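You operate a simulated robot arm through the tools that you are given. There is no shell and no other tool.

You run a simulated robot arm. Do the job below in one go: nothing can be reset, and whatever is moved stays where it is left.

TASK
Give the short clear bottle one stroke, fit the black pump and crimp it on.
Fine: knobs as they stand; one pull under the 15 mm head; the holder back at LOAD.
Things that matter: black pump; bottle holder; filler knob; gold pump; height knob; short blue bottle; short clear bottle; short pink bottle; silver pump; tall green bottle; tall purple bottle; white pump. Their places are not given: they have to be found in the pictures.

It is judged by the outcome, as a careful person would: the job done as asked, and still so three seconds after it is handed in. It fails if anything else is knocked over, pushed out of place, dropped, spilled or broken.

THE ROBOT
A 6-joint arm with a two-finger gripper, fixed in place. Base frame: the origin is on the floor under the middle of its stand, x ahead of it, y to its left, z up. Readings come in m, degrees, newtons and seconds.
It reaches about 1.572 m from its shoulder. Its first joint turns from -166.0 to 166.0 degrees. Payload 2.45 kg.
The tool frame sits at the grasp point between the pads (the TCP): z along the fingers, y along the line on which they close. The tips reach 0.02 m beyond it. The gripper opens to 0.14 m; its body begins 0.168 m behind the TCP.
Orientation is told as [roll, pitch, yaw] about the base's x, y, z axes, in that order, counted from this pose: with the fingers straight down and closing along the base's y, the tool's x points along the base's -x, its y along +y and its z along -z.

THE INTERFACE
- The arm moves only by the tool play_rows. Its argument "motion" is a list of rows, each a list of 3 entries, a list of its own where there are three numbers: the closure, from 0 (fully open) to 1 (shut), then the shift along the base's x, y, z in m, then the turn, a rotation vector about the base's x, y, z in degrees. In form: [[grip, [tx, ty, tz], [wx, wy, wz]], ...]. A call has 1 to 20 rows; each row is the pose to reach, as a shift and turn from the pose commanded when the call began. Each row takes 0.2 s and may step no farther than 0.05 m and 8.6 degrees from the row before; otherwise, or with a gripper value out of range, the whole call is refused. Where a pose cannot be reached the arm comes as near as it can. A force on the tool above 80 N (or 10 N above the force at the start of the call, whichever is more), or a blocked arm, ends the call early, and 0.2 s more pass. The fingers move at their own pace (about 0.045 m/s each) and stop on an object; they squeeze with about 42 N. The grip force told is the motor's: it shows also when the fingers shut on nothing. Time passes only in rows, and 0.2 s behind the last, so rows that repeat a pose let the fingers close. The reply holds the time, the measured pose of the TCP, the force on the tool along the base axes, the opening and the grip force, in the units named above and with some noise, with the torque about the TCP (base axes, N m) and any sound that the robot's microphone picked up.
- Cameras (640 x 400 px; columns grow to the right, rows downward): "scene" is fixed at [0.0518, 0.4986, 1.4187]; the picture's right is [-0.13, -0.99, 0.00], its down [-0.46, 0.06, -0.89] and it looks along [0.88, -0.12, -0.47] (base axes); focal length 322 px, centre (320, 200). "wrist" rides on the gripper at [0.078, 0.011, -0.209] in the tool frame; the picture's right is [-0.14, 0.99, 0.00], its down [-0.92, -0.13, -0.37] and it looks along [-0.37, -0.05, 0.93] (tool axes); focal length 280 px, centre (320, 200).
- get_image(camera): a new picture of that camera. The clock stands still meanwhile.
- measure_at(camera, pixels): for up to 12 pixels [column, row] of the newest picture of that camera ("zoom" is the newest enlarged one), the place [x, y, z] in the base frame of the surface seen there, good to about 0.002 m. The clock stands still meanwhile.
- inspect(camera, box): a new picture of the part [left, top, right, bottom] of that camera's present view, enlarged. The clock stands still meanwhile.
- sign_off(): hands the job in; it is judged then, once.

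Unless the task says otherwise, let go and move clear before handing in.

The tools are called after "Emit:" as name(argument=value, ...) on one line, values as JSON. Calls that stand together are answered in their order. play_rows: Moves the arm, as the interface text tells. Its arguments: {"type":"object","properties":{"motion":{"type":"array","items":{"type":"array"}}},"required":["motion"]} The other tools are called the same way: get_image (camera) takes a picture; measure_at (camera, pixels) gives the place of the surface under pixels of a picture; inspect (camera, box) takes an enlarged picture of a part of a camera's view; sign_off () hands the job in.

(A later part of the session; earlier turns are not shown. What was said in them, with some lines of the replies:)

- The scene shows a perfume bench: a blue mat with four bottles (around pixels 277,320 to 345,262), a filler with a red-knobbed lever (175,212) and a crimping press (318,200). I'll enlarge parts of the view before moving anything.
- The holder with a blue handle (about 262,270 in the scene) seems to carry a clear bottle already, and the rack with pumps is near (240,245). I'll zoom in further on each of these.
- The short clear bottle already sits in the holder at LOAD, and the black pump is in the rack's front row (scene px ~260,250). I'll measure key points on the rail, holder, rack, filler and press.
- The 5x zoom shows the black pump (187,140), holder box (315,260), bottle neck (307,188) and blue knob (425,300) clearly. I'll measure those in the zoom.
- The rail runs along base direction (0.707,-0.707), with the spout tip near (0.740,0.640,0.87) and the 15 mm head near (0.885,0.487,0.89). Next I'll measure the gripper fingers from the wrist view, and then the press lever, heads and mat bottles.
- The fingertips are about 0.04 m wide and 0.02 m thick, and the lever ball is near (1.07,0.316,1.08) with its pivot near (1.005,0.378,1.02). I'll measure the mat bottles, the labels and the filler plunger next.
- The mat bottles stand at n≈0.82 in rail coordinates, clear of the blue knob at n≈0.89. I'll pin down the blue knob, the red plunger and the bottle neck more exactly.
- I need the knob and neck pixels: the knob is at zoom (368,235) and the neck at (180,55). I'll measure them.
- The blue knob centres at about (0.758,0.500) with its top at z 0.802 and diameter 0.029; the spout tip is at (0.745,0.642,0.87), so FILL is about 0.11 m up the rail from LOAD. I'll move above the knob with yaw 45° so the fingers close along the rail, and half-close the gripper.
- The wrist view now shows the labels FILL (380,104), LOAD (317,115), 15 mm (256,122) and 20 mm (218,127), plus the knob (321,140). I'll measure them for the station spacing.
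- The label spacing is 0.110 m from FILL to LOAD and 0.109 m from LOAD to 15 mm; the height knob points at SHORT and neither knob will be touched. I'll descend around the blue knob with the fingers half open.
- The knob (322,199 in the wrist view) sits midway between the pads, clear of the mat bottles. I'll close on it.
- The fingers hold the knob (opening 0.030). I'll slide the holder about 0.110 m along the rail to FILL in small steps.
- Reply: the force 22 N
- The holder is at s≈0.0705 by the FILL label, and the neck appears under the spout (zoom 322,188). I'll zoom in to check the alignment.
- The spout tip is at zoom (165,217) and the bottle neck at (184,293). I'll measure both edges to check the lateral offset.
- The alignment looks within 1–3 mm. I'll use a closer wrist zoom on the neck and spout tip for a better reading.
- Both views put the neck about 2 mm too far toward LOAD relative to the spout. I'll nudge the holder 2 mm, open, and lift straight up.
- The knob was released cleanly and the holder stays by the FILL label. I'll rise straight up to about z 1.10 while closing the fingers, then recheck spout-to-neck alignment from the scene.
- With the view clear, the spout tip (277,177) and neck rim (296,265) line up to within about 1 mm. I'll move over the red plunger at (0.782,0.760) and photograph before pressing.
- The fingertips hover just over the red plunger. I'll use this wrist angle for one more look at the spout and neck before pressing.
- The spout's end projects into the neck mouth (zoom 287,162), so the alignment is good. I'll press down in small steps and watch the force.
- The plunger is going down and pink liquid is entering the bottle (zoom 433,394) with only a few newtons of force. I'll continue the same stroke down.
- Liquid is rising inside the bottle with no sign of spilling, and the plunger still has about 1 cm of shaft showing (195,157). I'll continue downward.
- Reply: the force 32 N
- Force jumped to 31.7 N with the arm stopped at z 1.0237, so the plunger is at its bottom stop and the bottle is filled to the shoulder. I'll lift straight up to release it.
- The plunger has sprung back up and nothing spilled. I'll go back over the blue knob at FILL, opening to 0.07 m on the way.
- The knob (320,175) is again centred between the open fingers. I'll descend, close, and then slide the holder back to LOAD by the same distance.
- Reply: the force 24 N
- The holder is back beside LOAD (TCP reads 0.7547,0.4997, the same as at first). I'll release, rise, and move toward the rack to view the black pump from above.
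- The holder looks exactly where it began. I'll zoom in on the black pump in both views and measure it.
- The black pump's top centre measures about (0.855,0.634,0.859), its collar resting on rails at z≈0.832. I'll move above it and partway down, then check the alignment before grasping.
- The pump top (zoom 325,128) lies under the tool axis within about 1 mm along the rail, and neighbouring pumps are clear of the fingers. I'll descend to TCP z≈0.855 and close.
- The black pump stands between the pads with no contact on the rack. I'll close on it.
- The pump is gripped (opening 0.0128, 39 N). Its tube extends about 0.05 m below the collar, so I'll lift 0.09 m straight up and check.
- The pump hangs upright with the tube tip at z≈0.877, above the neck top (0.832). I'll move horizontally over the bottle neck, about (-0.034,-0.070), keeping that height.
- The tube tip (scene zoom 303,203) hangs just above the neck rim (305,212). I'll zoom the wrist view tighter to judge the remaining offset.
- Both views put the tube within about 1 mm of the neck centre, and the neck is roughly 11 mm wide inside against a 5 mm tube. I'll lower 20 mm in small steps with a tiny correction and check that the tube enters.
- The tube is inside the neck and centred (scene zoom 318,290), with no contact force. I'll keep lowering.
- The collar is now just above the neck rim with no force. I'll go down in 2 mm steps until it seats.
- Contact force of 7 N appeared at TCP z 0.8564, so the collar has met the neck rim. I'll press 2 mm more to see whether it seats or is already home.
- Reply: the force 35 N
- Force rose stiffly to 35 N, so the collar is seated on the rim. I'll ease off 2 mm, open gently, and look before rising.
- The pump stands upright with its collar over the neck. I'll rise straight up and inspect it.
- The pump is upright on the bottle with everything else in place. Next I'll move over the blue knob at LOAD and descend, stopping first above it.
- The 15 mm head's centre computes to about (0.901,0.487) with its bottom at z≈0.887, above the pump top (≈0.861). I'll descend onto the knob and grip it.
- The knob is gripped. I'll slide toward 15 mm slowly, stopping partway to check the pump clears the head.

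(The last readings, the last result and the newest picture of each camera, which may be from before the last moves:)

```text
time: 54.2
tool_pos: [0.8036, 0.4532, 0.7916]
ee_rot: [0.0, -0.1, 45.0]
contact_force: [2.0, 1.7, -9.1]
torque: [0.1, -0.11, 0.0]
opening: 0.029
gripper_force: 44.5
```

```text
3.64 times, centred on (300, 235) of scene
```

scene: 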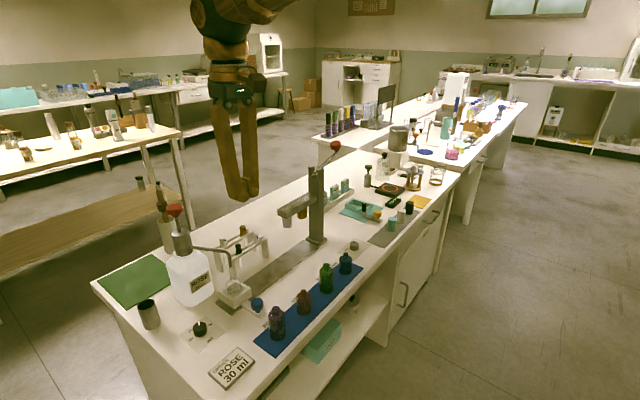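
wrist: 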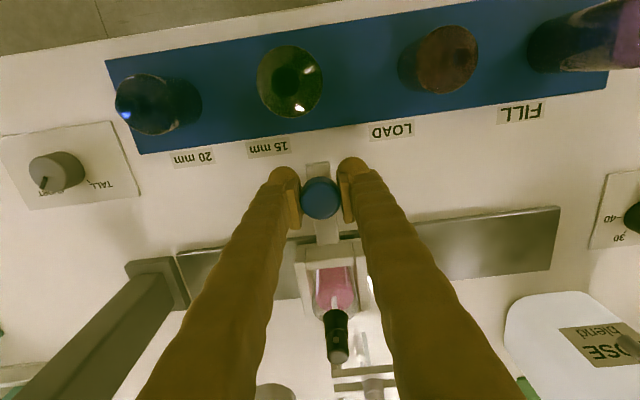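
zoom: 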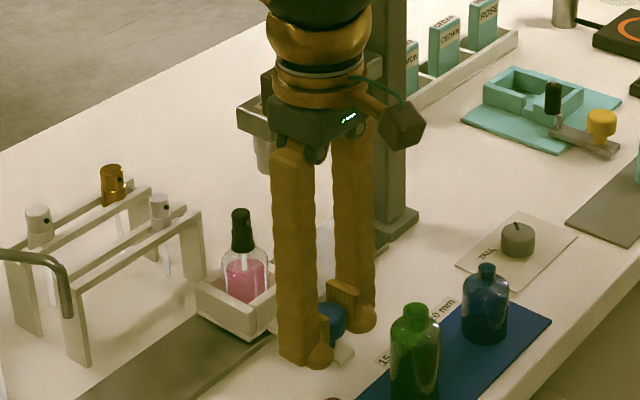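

The bottle rides steadily, and the gripper body has a few centimetres clear of the press arm. I'll continue the remaining ~0.041 m to the 15 mm mark.

Emit:
play_rows(motion=[[0.9, [0.004, -0.004, 0], [0, 0, 0]], [0.9, [0.009, -0.009, 0], [0, 0, 0]], [0.9, [0.014, -0.014, 0], [0, 0, 0]], [0.9, [0.019, -0.019, 0], [0, 0, 0]], [0.9, [0.024, -0.024, 0], [0, 0, 0]], [0.9, [0.0275, -0.0275, 0], [0, 0, 0]], [0.9, [0.0291, -0.0291, 0], [0, 0, 0]], [0.9, [0.0291, -0.0291, 0], [0, 0, 0]]])

Emit:
get_image(camera="wrist")

Emit:
inspect(camera="scene", box=[250, 180, 350, 290])

Emit:
inspect(camera="wrist", box=[260, 270, 400, 400])

```text
time: 56.0
tool_pos: [0.8324, 0.4235, 0.7927]
ee_rot: [0.0, 0.1, 44.9]
contact_force: [8.7, 9.6, -21.6]
torque: [0.0, 0.0, -0.02]
opening: 0.0288
gripper_force: 45.3
```

```text
taken
```

wrist: 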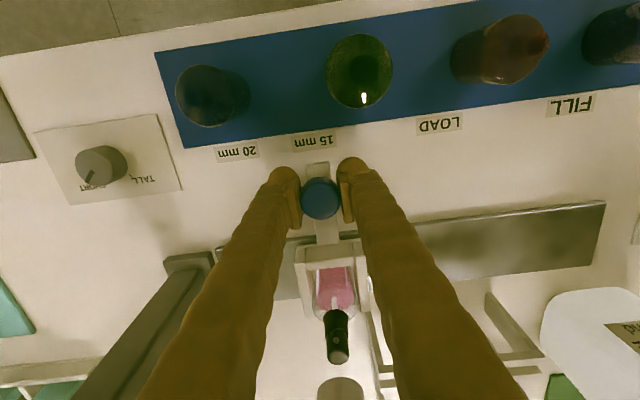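

```text
3.64 times, centred on (300, 235) of scene
```

zoom: 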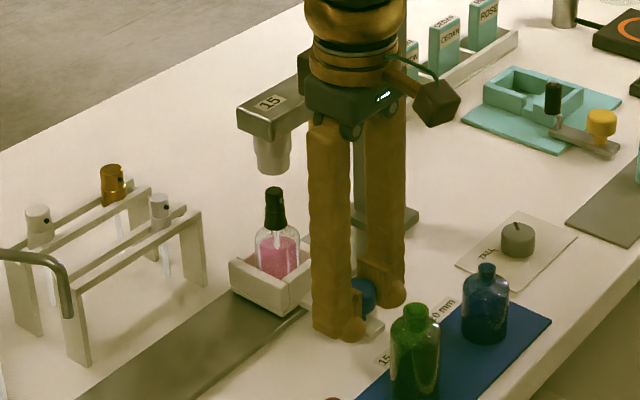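

```text
3.08 times, centred on (330, 335) of wrist
```

zoom: 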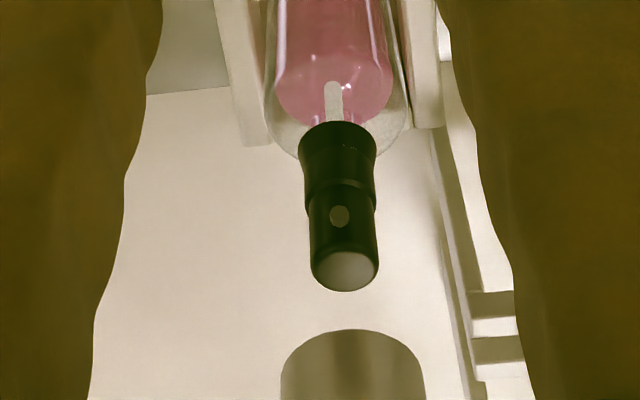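

The pump top (345,268) and the 15 mm head (352 column) coincide along the rail when projected, and the scene agrees. I'll release the knob and rise straight up.

Emit:
play_rows(motion=[[0.8, [0, 0, 0], [0, 0, 0]], [0.7, [0, 0, 0], [0, 0, 0]], [0.6, [0, 0, 0], [0, 0, 0]], [0.5, [0, 0, 0], [0, 0, 0]], [0.5, [0, 0, 0], [0, 0, 0]], [0.5, [-0.001, -0.001, 0.015], [0, 0, 0]], [0.5, [-0.003, -0.003, 0.05], [0, 0, 0]], [0.5, [-0.005, -0.005, 0.09], [0, 0, 0]], [0.5, [-0.008, -0.008, 0.13], [0, 0, 0]], [0.5, [-0.01, -0.01, 0.17], [0, 0, 0]], [0.5, [-0.01, -0.01, 0.21], [0, 0, 0]], [0.5, [-0.01, -0.01, 0.25], [0, 0, 0]], [0.5, [-0.01, -0.01, 0.29], [0, 0, 0]], [0.5, [-0.01, -0.01, 0.33], [0, 0, 0]], [0.5, [-0.01, -0.01, 0.37], [0, 0, 0]], [0.5, [-0.01, -0.01, 0.41], [0, 0, 0]], [0.5, [-0.01, -0.01, 0.41], [0, 0, 0]]])

Emit:
get_image(camera="wrist")

Emit:
inspect(camera="scene", box=[250, 120, 370, 300])

```text
time: 59.6
tool_pos: [0.8215, 0.4127, 1.2016]
ee_rot: [0.0, 0.1, 45.1]
contact_force: [-0.6, -0.7, -0.3]
torque: [-0.02, 0.0, 0.0]
opening: 0.0698
gripper_force: 0.1
```

```text
taken
```

wrist: 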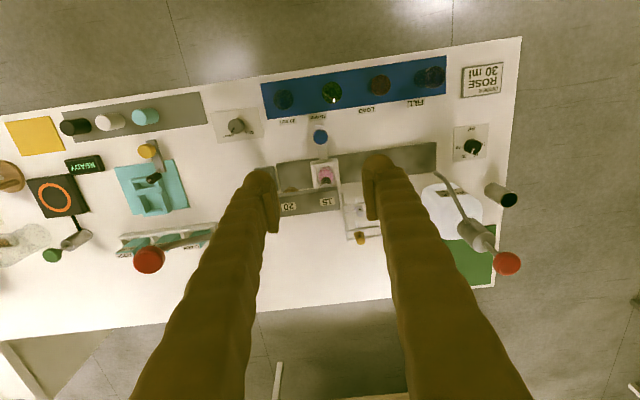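

```text
2.22 times, centred on (310, 210) of scene
```

zoom: 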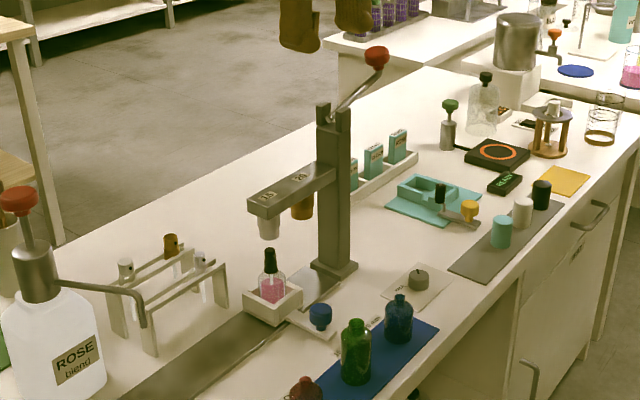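

The bottle stands under the 15 mm head. I'll zoom in on the alignment and measure the lever ball and pivot from both cameras.

Emit:
inspect(camera="scene", box=[270, 205, 310, 255])

Emit:
inspect(camera="scene", box=[300, 130, 350, 190])

Emit:
measure_at(camera="zoom", pixels=[[392, 55], [392, 75], [392, 100], [360, 80], [425, 80], [395, 120], [380, 140], [350, 170], [320, 200], [280, 230], [262, 180], [305, 200]])

Emit:
measure_at(camera="wrist", pixels=[[149, 259], [149, 250], [140, 262], [158, 262], [149, 268], [180, 243], [190, 240], [200, 236], [326, 175], [328, 202], [290, 206], [150, 247]])

```text
8.00 times, centred on (290, 230) of scene
```

zoom: 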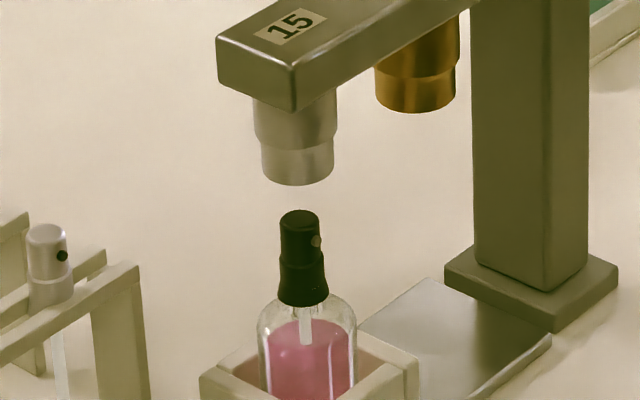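

```text
6.67 times, centred on (325, 160) of scene
```

zoom: 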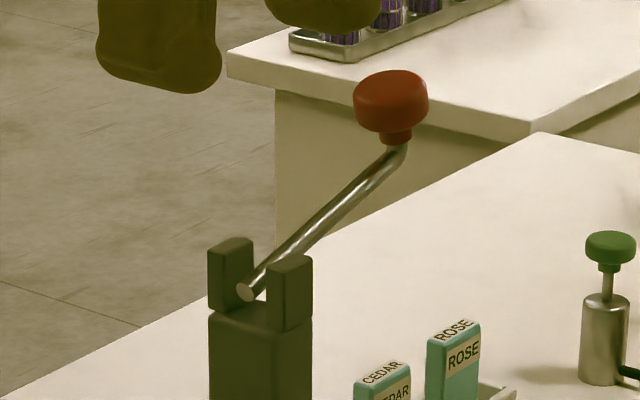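

```text
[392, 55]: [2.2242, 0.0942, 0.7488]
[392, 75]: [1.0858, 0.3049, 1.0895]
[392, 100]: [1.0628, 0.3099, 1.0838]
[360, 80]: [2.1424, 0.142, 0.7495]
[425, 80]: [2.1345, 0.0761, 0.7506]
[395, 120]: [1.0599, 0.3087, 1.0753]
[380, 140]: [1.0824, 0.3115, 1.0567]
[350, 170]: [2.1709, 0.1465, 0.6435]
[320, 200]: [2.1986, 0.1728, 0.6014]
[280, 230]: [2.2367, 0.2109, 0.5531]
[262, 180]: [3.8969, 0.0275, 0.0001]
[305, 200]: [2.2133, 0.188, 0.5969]
```

```text
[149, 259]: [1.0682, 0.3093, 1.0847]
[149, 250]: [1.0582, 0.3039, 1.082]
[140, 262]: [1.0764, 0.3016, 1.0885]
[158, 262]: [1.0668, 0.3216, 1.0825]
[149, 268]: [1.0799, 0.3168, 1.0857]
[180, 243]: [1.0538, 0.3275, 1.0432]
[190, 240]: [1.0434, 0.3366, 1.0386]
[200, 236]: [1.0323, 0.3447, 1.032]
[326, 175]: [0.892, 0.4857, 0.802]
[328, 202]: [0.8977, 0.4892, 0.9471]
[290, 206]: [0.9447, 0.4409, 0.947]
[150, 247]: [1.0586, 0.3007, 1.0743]
```

The pump is directly under the head (8x zoom: head centre 298, pump 301), and the red lever knob's top is near (1.070,0.310,1.087) with the pivot near (1.03 rail-end, z≈1.013). I'll close the fingers and move above the lever knob.

Emit:
play_rows(motion=[[0.6, [0.03, -0.012, 0], [0, 0, 0]], [0.7, [0.065, -0.027, 0], [0, 0, 0]], [0.8, [0.1, -0.041, 0], [0, 0, 0]], [0.9, [0.135, -0.056, 0], [0, 0, 0]], [1.0, [0.17, -0.07, 0], [0, 0, 0]], [1.0, [0.21, -0.087, 0], [0, 0, 0]], [1.0, [0.249, -0.103, 0], [0, 0, 0]], [1.0, [0.249, -0.103, -0.03], [0, 0, 0]], [1.0, [0.249, -0.103, -0.06], [0, 0, 0]], [1.0, [0.249, -0.103, -0.073], [0, 0, 0]], [1.0, [0.249, -0.103, -0.073], [0, 0, 0]]])

Emit:
get_image(camera="wrist")

Emit:
inspect(camera="scene", box=[280, 100, 370, 210])

Emit:
inspect(camera="wrist", box=[260, 120, 400, 250])

```text
time: 62.0
tool_pos: [1.0712, 0.31, 1.1286]
ee_rot: [0.0, 0.1, 45.0]
contact_force: [-0.1, -0.6, -0.4]
torque: [-0.01, 0.01, 0.01]
opening: 0.0002
gripper_force: 29.4
```

```text
taken
```

wrist: 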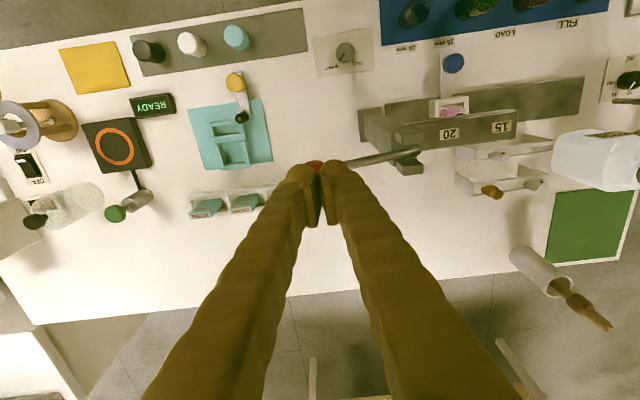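

```text
3.64 times, centred on (325, 155) of scene
```

zoom: 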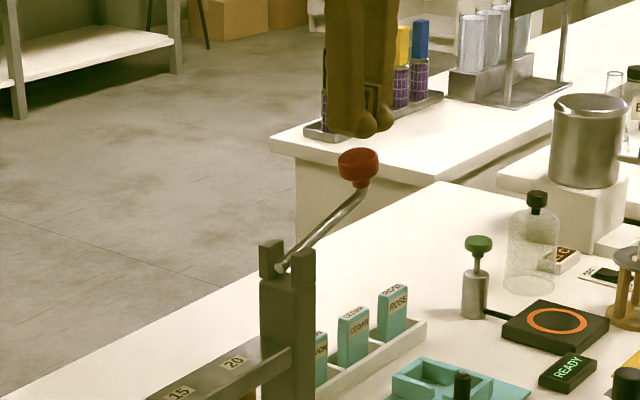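

```text
3.08 times, centred on (330, 185) of wrist
```

zoom: 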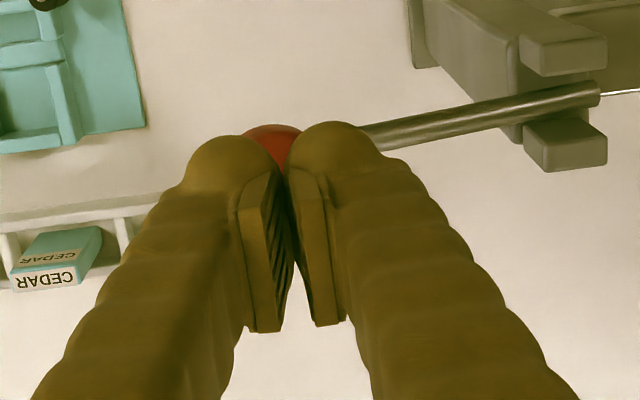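

The fingertips hover over the red lever knob. I'll measure the rod and yoke in this zoom to get the arc right before the single pull.

Emit:
measure_at(camera="zoom", pixels=[[400, 130], [450, 118], [500, 108], [550, 100], [590, 95], [560, 40], [565, 150], [530, 60], [600, 60], [605, 150], [270, 138], [255, 140]])

Emit:
inspect(camera="scene", box=[300, 130, 350, 190])

Emit:
measure_at(camera="zoom", pixels=[[246, 292], [230, 250], [290, 275], [225, 240], [290, 262], [275, 345], [392, 90], [390, 110], [395, 80], [398, 138], [388, 155], [300, 240]])

```text
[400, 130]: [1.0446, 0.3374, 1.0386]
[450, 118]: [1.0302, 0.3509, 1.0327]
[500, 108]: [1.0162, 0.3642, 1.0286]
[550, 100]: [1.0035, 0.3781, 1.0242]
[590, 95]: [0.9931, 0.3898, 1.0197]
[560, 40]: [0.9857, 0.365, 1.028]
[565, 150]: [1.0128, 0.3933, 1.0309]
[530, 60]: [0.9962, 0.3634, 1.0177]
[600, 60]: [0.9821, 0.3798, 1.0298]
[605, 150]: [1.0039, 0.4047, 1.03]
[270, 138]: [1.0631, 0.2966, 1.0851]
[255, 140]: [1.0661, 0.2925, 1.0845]
```

```text
6.67 times, centred on (325, 160) of scene
```

zoom: 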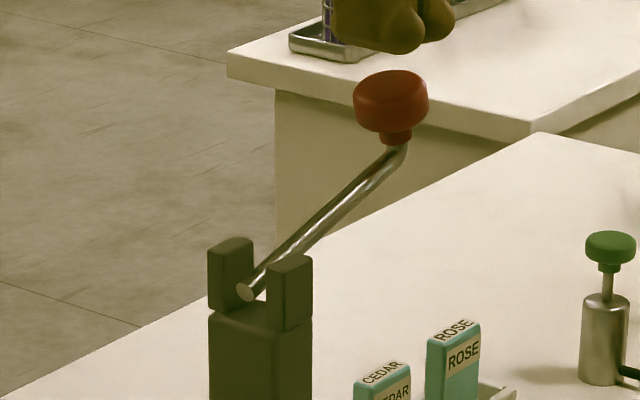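

```text
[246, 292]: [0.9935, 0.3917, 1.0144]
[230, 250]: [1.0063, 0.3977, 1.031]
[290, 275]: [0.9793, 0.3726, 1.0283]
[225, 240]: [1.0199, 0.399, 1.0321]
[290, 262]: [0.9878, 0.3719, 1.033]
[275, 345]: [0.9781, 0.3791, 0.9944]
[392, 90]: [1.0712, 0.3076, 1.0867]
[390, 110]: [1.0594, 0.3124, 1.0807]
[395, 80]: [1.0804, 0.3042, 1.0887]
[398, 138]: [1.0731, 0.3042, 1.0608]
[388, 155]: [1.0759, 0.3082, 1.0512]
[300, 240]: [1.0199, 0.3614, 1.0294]
```

The pivot is at rail coordinate s≈0.437, z≈1.018, and the knob top at s≈0.541, z≈1.0875, so it will swing outward about 1–2 cm as it falls. I'll start the single pull, pushing down in small steps and following the arc.

Emit:
play_rows(motion=[[1.0, [0.001, -0.001, -0.01], [0, 0, 0]], [1.0, [0.0015, -0.0015, -0.018], [0, 0, 0]], [1.0, [0.002, -0.002, -0.025], [0, 0, 0]], [1.0, [0.003, -0.003, -0.032], [0, 0, 0]], [1.0, [0.004, -0.004, -0.039], [0, 0, 0]], [1.0, [0.005, -0.005, -0.046], [0, 0, 0]]])

Emit:
inspect(camera="scene", box=[270, 110, 370, 260])

Emit:
inspect(camera="wrist", box=[260, 120, 400, 250])

```text
time: 63.4
tool_pos: [1.0772, 0.3042, 1.0835]
ee_rot: [0.0, 0.0, 45.0]
contact_force: [0.7, -1.7, 4.3]
torque: [-0.09, -0.08, -0.05]
opening: 0.0
gripper_force: 29.8
```

```text
2.67 times, centred on (320, 185) of scene
```

zoom: 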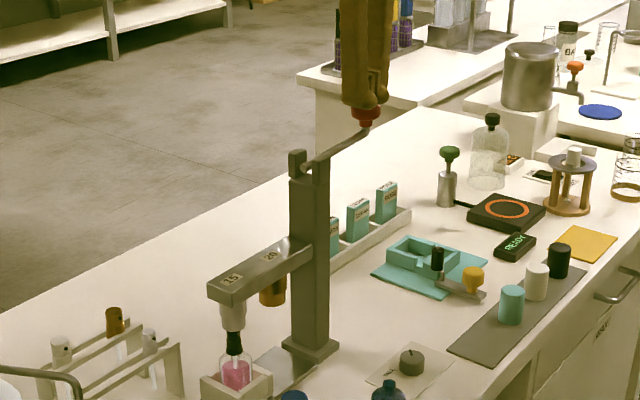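

```text
3.08 times, centred on (330, 185) of wrist
```

zoom: 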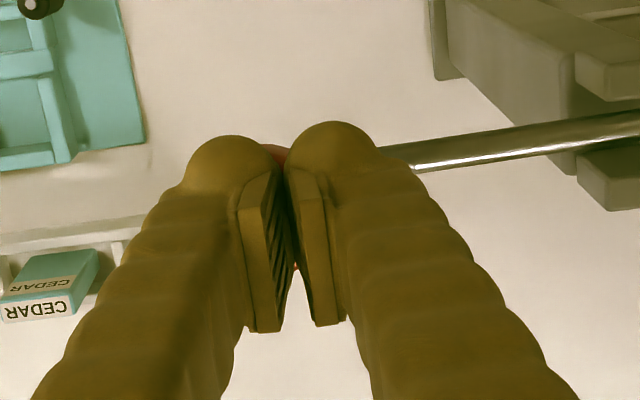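

The lever is coming down at about 4 N and the head has reached the pump's top (zoom 234,332). I'll continue the same pull.

Emit:
play_rows(motion=[[1.0, [0.001, -0.001, -0.007], [0, 0, 0]], [1.0, [0.002, -0.002, -0.014], [0, 0, 0]], [1.0, [0.003, -0.003, -0.021], [0, 0, 0]]])

Emit:
inspect(camera="scene", box=[270, 110, 370, 260])

Emit:
inspect(camera="scene", box=[270, 205, 310, 260])

```text
time: 64.2
tool_pos: [1.0796, 0.3016, 1.0625]
ee_rot: [0.0, -0.1, 45.0]
contact_force: [2.8, -2.3, 6.9]
torque: [-0.01, -0.05, 0.03]
opening: 0.0
gripper_force: 29.3
```

```text
2.67 times, centred on (320, 185) of scene
```

zoom: 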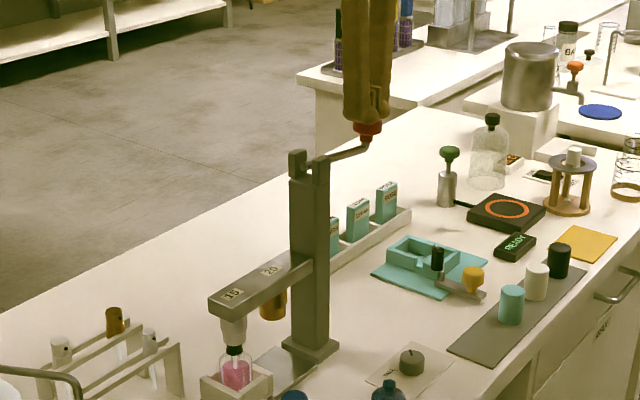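

```text
7.27 times, centred on (290, 232) of scene
```

zoom: 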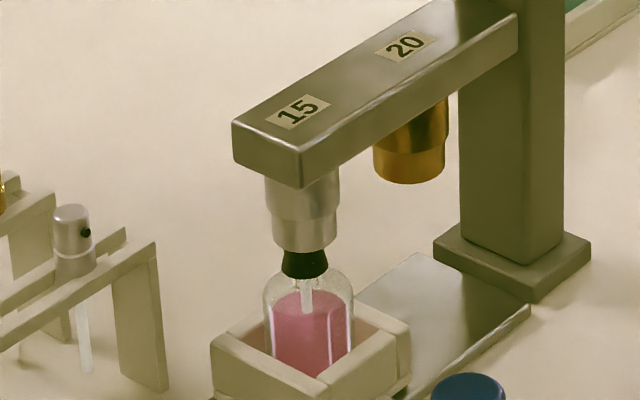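

The head cup has slid over the pump cap with just the collar still visible (zoom 305,263). I'll continue down.

Emit:
play_rows(motion=[[1.0, [0.0005, -0.0005, -0.006], [0, 0, 0]], [1.0, [0.0005, -0.0005, -0.012], [0, 0, 0]], [1.0, [0.0, 0.0, -0.018], [0, 0, 0]]])

Emit:
inspect(camera="scene", box=[270, 110, 370, 260])

Emit:
inspect(camera="scene", box=[270, 205, 310, 260])

```text
time: 65.0
tool_pos: [1.08, 0.3006, 1.0456]
ee_rot: [0.0, 0.0, 45.0]
contact_force: [4.8, -8.7, 28.5]
torque: [0.01, -0.05, 0.02]
opening: 0.0
gripper_force: 29.3
```

```text
2.67 times, centred on (320, 185) of scene
```

zoom: 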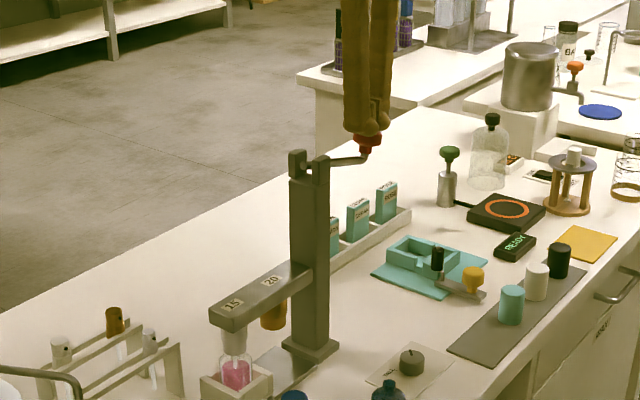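

```text
7.27 times, centred on (290, 232) of scene
```

zoom: 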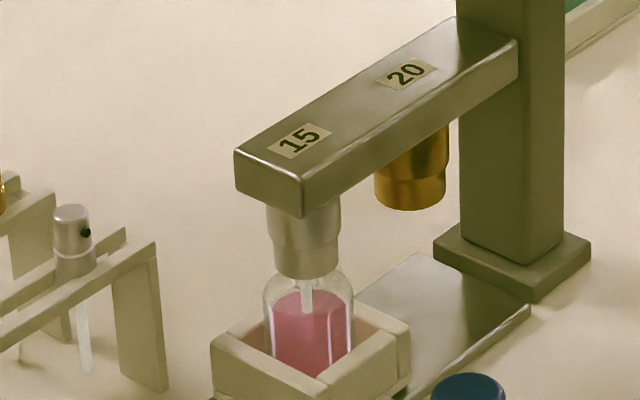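

Force has risen to 28 N with the head down over the whole collar; this is either the crimp or the stop. I'll press a few millimetres further to be sure the pull completes.

Emit:
play_rows(motion=[[1.0, [0.0, 0.0, -0.002], [0, 0, 0]], [1.0, [0.0, 0.0, -0.004], [0, 0, 0]]])

Emit:
inspect(camera="scene", box=[270, 205, 310, 260])

```text
time: 65.6
tool_pos: [1.0794, 0.3016, 1.0449]
ee_rot: [-0.2, -0.2, 45.0]
contact_force: [8.4, -12.2, 74.8]
torque: [0.24, -0.11, -0.11]
opening: 0.0
gripper_force: 29.5
```

```text
7.27 times, centred on (290, 232) of scene
```

zoom: 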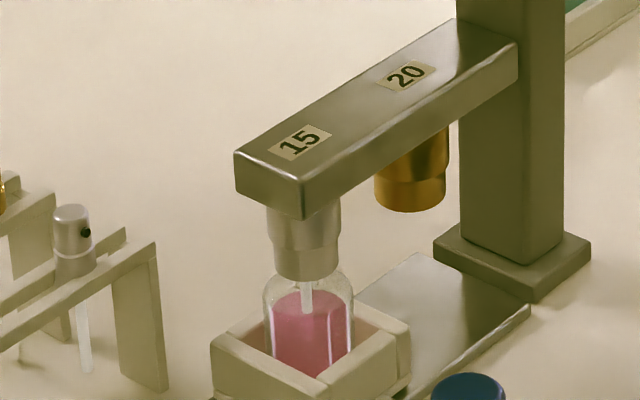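

Force climbed stiffly to 75 N with no further travel, so the lever is at its end stop. I'll ease upward along the arc and see whether the lever follows.

Emit:
play_rows(motion=[[1.0, [0, 0, 0.004], [0, 0, 0]], [1.0, [0.0, 0.0, 0.01], [0, 0, 0]], [1.0, [0.0, 0.0, 0.018], [0, 0, 0]], [1.0, [-0.001, 0.001, 0.026], [0, 0, 0]], [1.0, [-0.003, 0.003, 0.036], [0, 0, 0]], [1.0, [-0.006, 0.006, 0.048], [0, 0, 0]], [1.0, [-0.008, 0.008, 0.06], [0, 0, 0]], [1.0, [-0.009, 0.009, 0.08], [0, 0, 0]], [1.0, [-0.009, 0.009, 0.1], [0, 0, 0]], [1.0, [-0.009, 0.009, 0.13], [0, 0, 0]], [1.0, [-0.009, 0.009, 0.16], [0, 0, 0]]])

Emit:
inspect(camera="scene", box=[265, 110, 375, 275])

Emit:
inspect(camera="scene", box=[270, 205, 310, 260])

```text
time: 68.0
tool_pos: [1.0704, 0.3091, 1.2013]
ee_rot: [0.0, 0.1, 45.0]
contact_force: [-0.8, 0.3, 0.2]
torque: [-0.02, -0.04, 0.04]
opening: 0.0003
gripper_force: 29.8
```

```text
2.42 times, centred on (320, 192) of scene
```

zoom: 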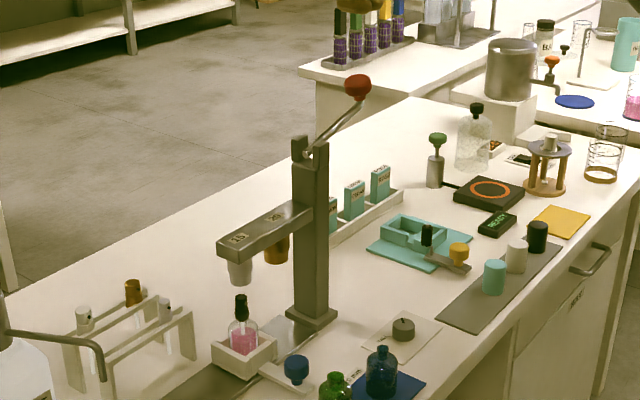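

```text
7.27 times, centred on (290, 232) of scene
```

zoom: 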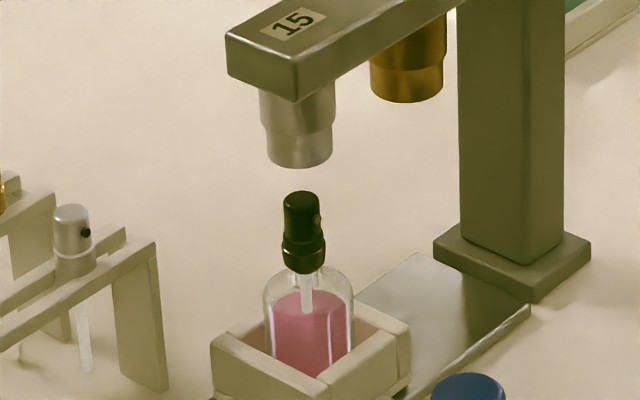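

The lever sprang back and the black collar is visibly pinched in (zoom 304,262), so it is crimped. I'll return over the blue knob at the 15 mm station, opening the fingers on the way.

Emit:
play_rows(motion=[[1.0, [-0.035, 0.0155, 0], [0, 0, 0]], [1.0, [-0.07, 0.031, 0], [0, 0, 0]], [0.9, [-0.105, 0.047, 0], [0, 0, 0]], [0.8, [-0.14, 0.063, 0], [0, 0, 0]], [0.7, [-0.175, 0.079, 0], [0, 0, 0]], [0.6, [-0.21, 0.094, 0], [0, 0, 0]], [0.5, [-0.2455, 0.1075, 0], [0, 0, 0]], [0.5, [-0.2455, 0.1075, -0.04], [0, 0, 0]], [0.5, [-0.2455, 0.1075, -0.08], [0, 0, 0]], [0.5, [-0.2455, 0.1075, -0.12], [0, 0, 0]], [0.5, [-0.2455, 0.1075, -0.16], [0, 0, 0]], [0.5, [-0.2455, 0.1075, -0.2], [0, 0, 0]], [0.5, [-0.2445, 0.1085, -0.24], [0, 0, 0]], [0.5, [-0.243, 0.11, -0.28], [0, 0, 0]], [0.5, [-0.2405, 0.1125, -0.32], [0, 0, 0]], [0.5, [-0.2385, 0.1145, -0.345], [0, 0, 0]], [0.5, [-0.2385, 0.1145, -0.345], [0, 0, 0]]])

Emit:
get_image(camera="wrist")

Emit:
inspect(camera="scene", box=[250, 180, 350, 290])

```text
time: 71.6
tool_pos: [0.8308, 0.4262, 0.8558]
ee_rot: [0.0, 0.0, 45.0]
contact_force: [0.1, 0.7, -0.4]
torque: [-0.02, 0.0, -0.02]
opening: 0.0701
gripper_force: 0.0
```

```text
taken
```

wrist: 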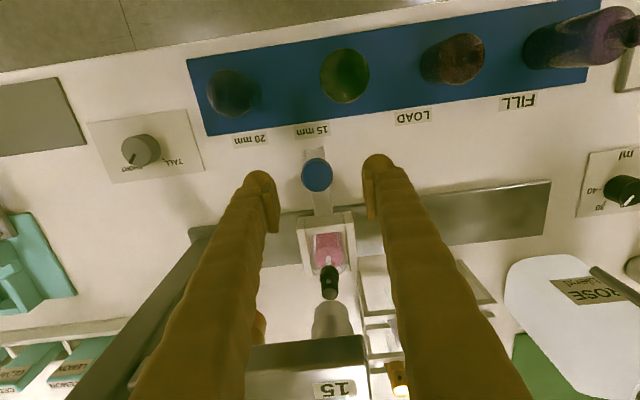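

```text
3.64 times, centred on (300, 235) of scene
```

zoom: 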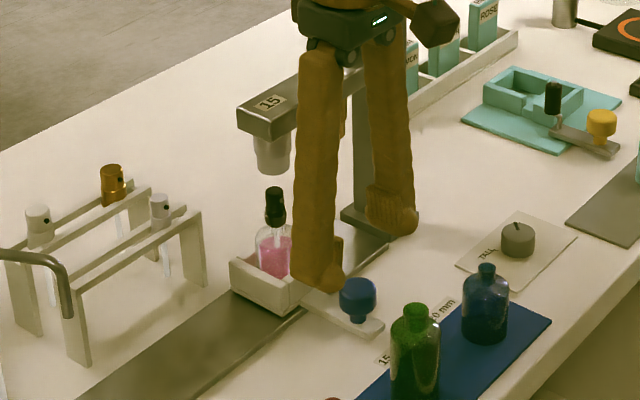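

The knob (317,175) is about 3 mm toward +rail of the tool axis. I'll correct, descend, and close on it.

Emit:
play_rows(motion=[[0.5, [0.001, -0.002, -0.025], [0, 0, 0]], [0.5, [0.0015, -0.0025, -0.05], [0, 0, 0]], [0.5, [0.0015, -0.0025, -0.063], [0, 0, 0]], [0.5, [0.0015, -0.0025, -0.063], [0, 0, 0]], [0.6, [0.0015, -0.0025, -0.063], [0, 0, 0]], [0.7, [0.0015, -0.0025, -0.063], [0, 0, 0]], [0.8, [0.0015, -0.0025, -0.063], [0, 0, 0]], [0.9, [0.0015, -0.0025, -0.063], [0, 0, 0]], [0.9, [0.0015, -0.0025, -0.063], [0, 0, 0]], [0.9, [0.0015, -0.0025, -0.063], [0, 0, 0]]])

Emit:
get_image(camera="wrist")

```text
time: 73.8
tool_pos: [0.8324, 0.4214, 0.7942]
ee_rot: [0.0, 0.0, 45.1]
contact_force: [0.2, -0.4, -0.2]
torque: [0.0, -0.04, -0.04]
opening: 0.0299
gripper_force: 45.1
```

```text
taken
```

wrist: 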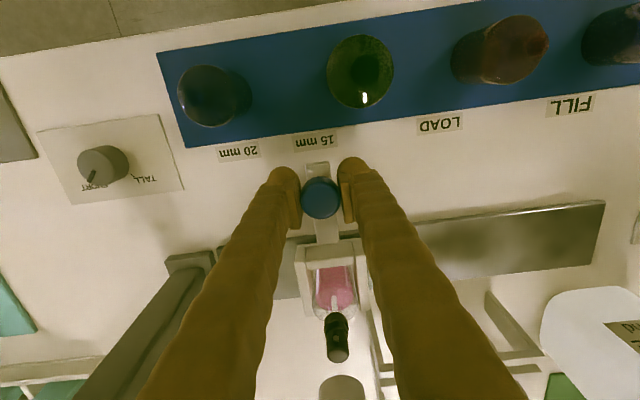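

The knob is gripped at the 15 mm mark. I'll slide the holder back to LOAD in small steps.

Emit:
play_rows(motion=[[0.9, [-0.004, 0.004, 0], [0, 0, 0]], [0.9, [-0.009, 0.009, 0], [0, 0, 0]], [0.9, [-0.014, 0.014, 0], [0, 0, 0]], [0.9, [-0.019, 0.019, 0], [0, 0, 0]], [0.9, [-0.024, 0.024, 0], [0, 0, 0]], [0.9, [-0.029, 0.029, 0], [0, 0, 0]], [0.9, [-0.034, 0.034, 0], [0, 0, 0]], [0.9, [-0.039, 0.039, 0], [0, 0, 0]], [0.9, [-0.044, 0.044, 0], [0, 0, 0]], [0.9, [-0.049, 0.049, 0], [0, 0, 0]], [0.9, [-0.054, 0.0535, 0], [0, 0, 0]], [0.9, [-0.059, 0.0585, 0], [0, 0, 0]], [0.9, [-0.064, 0.0635, 0], [0, 0, 0]], [0.9, [-0.069, 0.0685, 0], [0, 0, 0]], [0.9, [-0.074, 0.0735, 0], [0, 0, 0]], [0.9, [-0.0775, 0.0768, 0], [0, 0, 0]], [0.9, [-0.0775, 0.0768, 0], [0, 0, 0]]])

Emit:
get_image(camera="wrist")

Emit:
inspect(camera="scene", box=[225, 210, 325, 310])

```text
time: 77.4
tool_pos: [0.7568, 0.4993, 0.7914]
ee_rot: [0.0, 0.2, 45.1]
contact_force: [3.2, 5.5, -45.8]
torque: [-0.05, 0.08, -0.02]
opening: 0.0286
gripper_force: 44.5
```

```text
taken
```

wrist: 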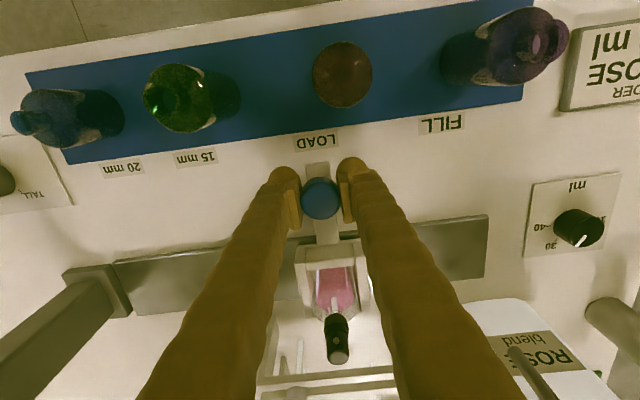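

```text
4.00 times, centred on (275, 260) of scene
```

zoom: 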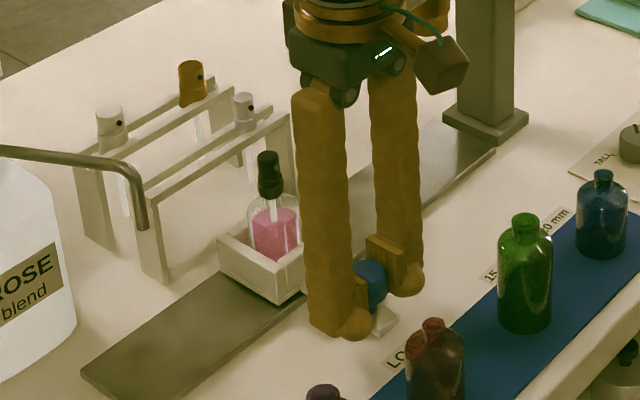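

The holder is back at LOAD, and the wrist view matches the first LOAD picture (knob 320,199; label 316,141). The tool shows a 46 N downward pull, so I'll lower 2.5 mm to relieve it, then open and rise.

Emit:
play_rows(motion=[[0.9, [0, 0, -0.0012], [0, 0, 0]], [0.9, [0, 0, -0.0025], [0, 0, 0]], [0.9, [0, 0, -0.0025], [0, 0, 0]]])

```text
time: 78.2
tool_pos: [0.7569, 0.4999, 0.7913]
ee_rot: [0.0, 0.0, 45.0]
contact_force: [-14.2, -11.3, 5.0]
torque: [-0.03, 0.08, 0.04]
opening: 0.0283
gripper_force: 44.3
```

The vertical pull is gone. I'll open now and rise clear.

Emit:
play_rows(motion=[[0.85, [0, 0, 0], [0, 0, 0]], [0.75, [0, 0, 0], [0, 0, 0]], [0.65, [0, 0, 0], [0, 0, 0]], [0.55, [0, 0, 0], [0, 0, 0]], [0.5, [0, 0, 0], [0, 0, 0]], [0.5, [0, 0, 0], [0, 0, 0]], [0.5, [0, 0, 0.015], [0, 0, 0]], [0.5, [0, 0, 0.05], [0, 0, 0]], [0.5, [0, 0, 0.09], [0, 0, 0]], [0.5, [0, 0, 0.13], [0, 0, 0]], [0.5, [0, 0, 0.17], [0, 0, 0]], [0.5, [0, 0, 0.21], [0, 0, 0]], [0.5, [0, 0, 0.25], [0, 0, 0]], [0.5, [0, 0, 0.29], [0, 0, 0]]])

Emit:
get_image(camera="wrist")

Emit:
get_image(camera="scene")

Emit:
inspect(camera="scene", box=[225, 220, 305, 300])

Emit:
measure_at(camera="zoom", pixels=[[322, 288], [388, 238], [242, 248], [425, 285], [425, 315], [458, 355]])

```text
time: 81.2
tool_pos: [0.7559, 0.4999, 1.0802]
ee_rot: [0.0, 0.0, 45.0]
contact_force: [0.7, 0.0, -0.1]
torque: [0.0, 0.02, 0.01]
opening: 0.0703
gripper_force: 0.1
```

```text
taken
```

wrist: 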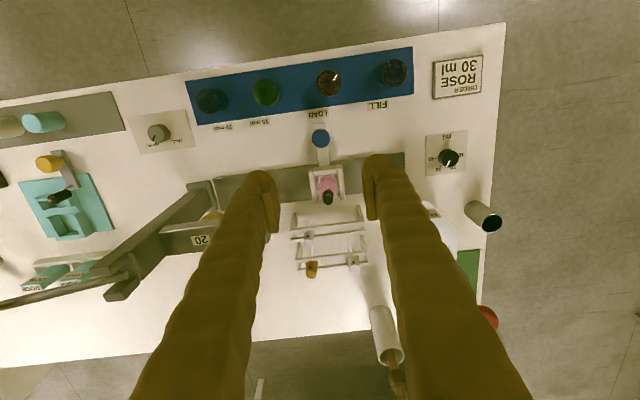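

```text
taken
```

scene: 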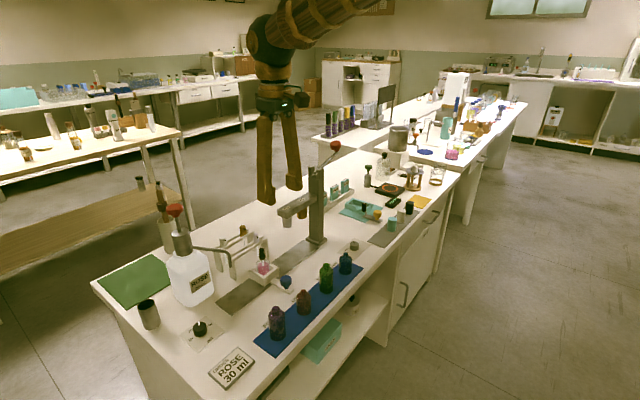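

```text
5.00 times, centred on (265, 260) of scene
```

zoom: 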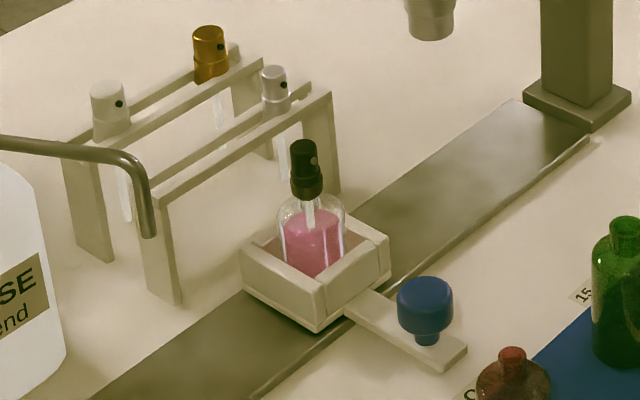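

```text
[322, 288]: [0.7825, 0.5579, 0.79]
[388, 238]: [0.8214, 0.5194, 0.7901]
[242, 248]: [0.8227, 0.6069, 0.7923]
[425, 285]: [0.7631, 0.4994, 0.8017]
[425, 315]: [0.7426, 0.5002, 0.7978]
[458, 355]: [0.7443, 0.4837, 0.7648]
```

The holder's corners are in the same pixels as at the start (322,288; 388,238; 242,248), the pump is crimped on, and the other items look untouched. I'll back the arm away toward its start pose and take a last check.

Emit:
play_rows(motion=[[0.5, [0, -0.02, 0.04], [0, 0, 0]], [0.5, [0, -0.04, 0.08], [0, 0, 0]], [0.5, [0, -0.07, 0.11], [0, 0, 0]], [0.5, [0, -0.1, 0.14], [0, 0, 0]], [0.5, [0, -0.13, 0.17], [0, 0, 0]], [0.5, [-0.005, -0.16, 0.19], [0, 0, 0]], [0.5, [-0.01, -0.2, 0.2], [0, 0, 0]], [0.5, [-0.01, -0.2, 0.2], [0, 0, 0]], [0.5, [-0.01, -0.2, 0.2], [0, 0, 0]], [0.5, [-0.01, -0.2, 0.2], [0, 0, 0]]])

Emit:
get_image(camera="scene")

Emit:
inspect(camera="scene", box=[80, 170, 280, 395])

Emit:
inspect(camera="scene", box=[220, 130, 380, 350])

```text
time: 83.4
tool_pos: [0.7466, 0.3, 1.28]
ee_rot: [-0.1, 0.0, 45.0]
contact_force: [-0.4, 0.4, -0.3]
torque: [-0.01, 0.02, -0.02]
opening: 0.0699
gripper_force: 0.1
```

```text
taken
```

scene: 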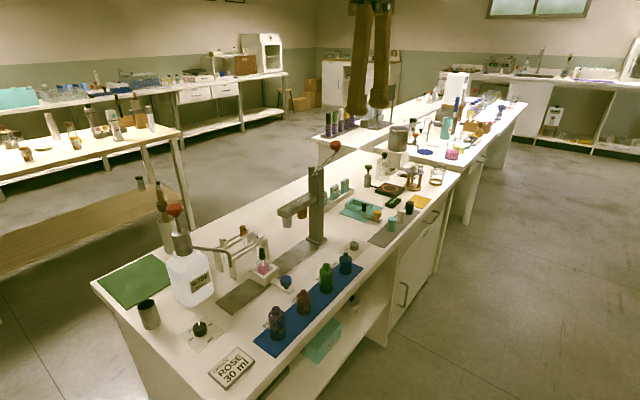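

```text
1.78 times, centred on (180, 282) of scene
```

zoom: 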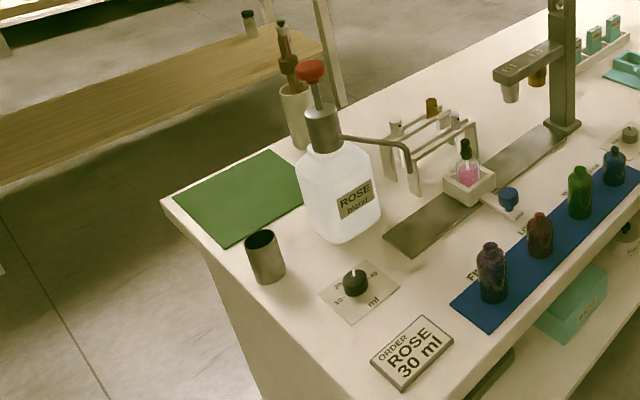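

```text
1.82 times, centred on (300, 240) of scene
```

zoom: 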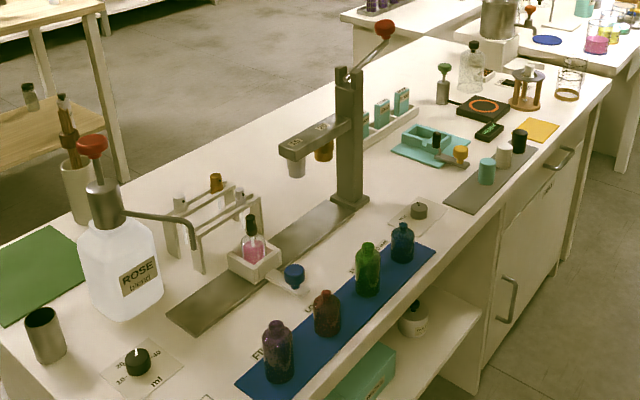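

The final views show the filled, pumped and crimped clear bottle in the holder at LOAD (zoom 252,250). Both knobs, the mat bottles and the other pumps look as they did at the start, and the arm is clear, so I'm handing in.

Emit:
sign_off()

```text
The job is handed in.
```

The job is done and handed in: the short clear bottle got one filler stroke and now has the black pump crimped on. It sits in the holder, back at LOAD.

- **Fill:** I lined the bottle up under the spout and pressed the plunger once, down to its stop. The liquid rose to the bottle's shoulder, and I saw no spill.
- **Pump:** I took the black pump from the rack and seated it upright on the bottle's neck.
- **Crimp:** I pulled the lever once under the 15 mm head, down to its stop. The lever sprang back, and the collar looked pinched in afterwards.
- **Holder:** its corners measured within about 1 mm of where they started.

I didn't touch either knob. In the last pictures the bottles on the mat and the other pumps looked unmoved. The arm had let go and was well clear.
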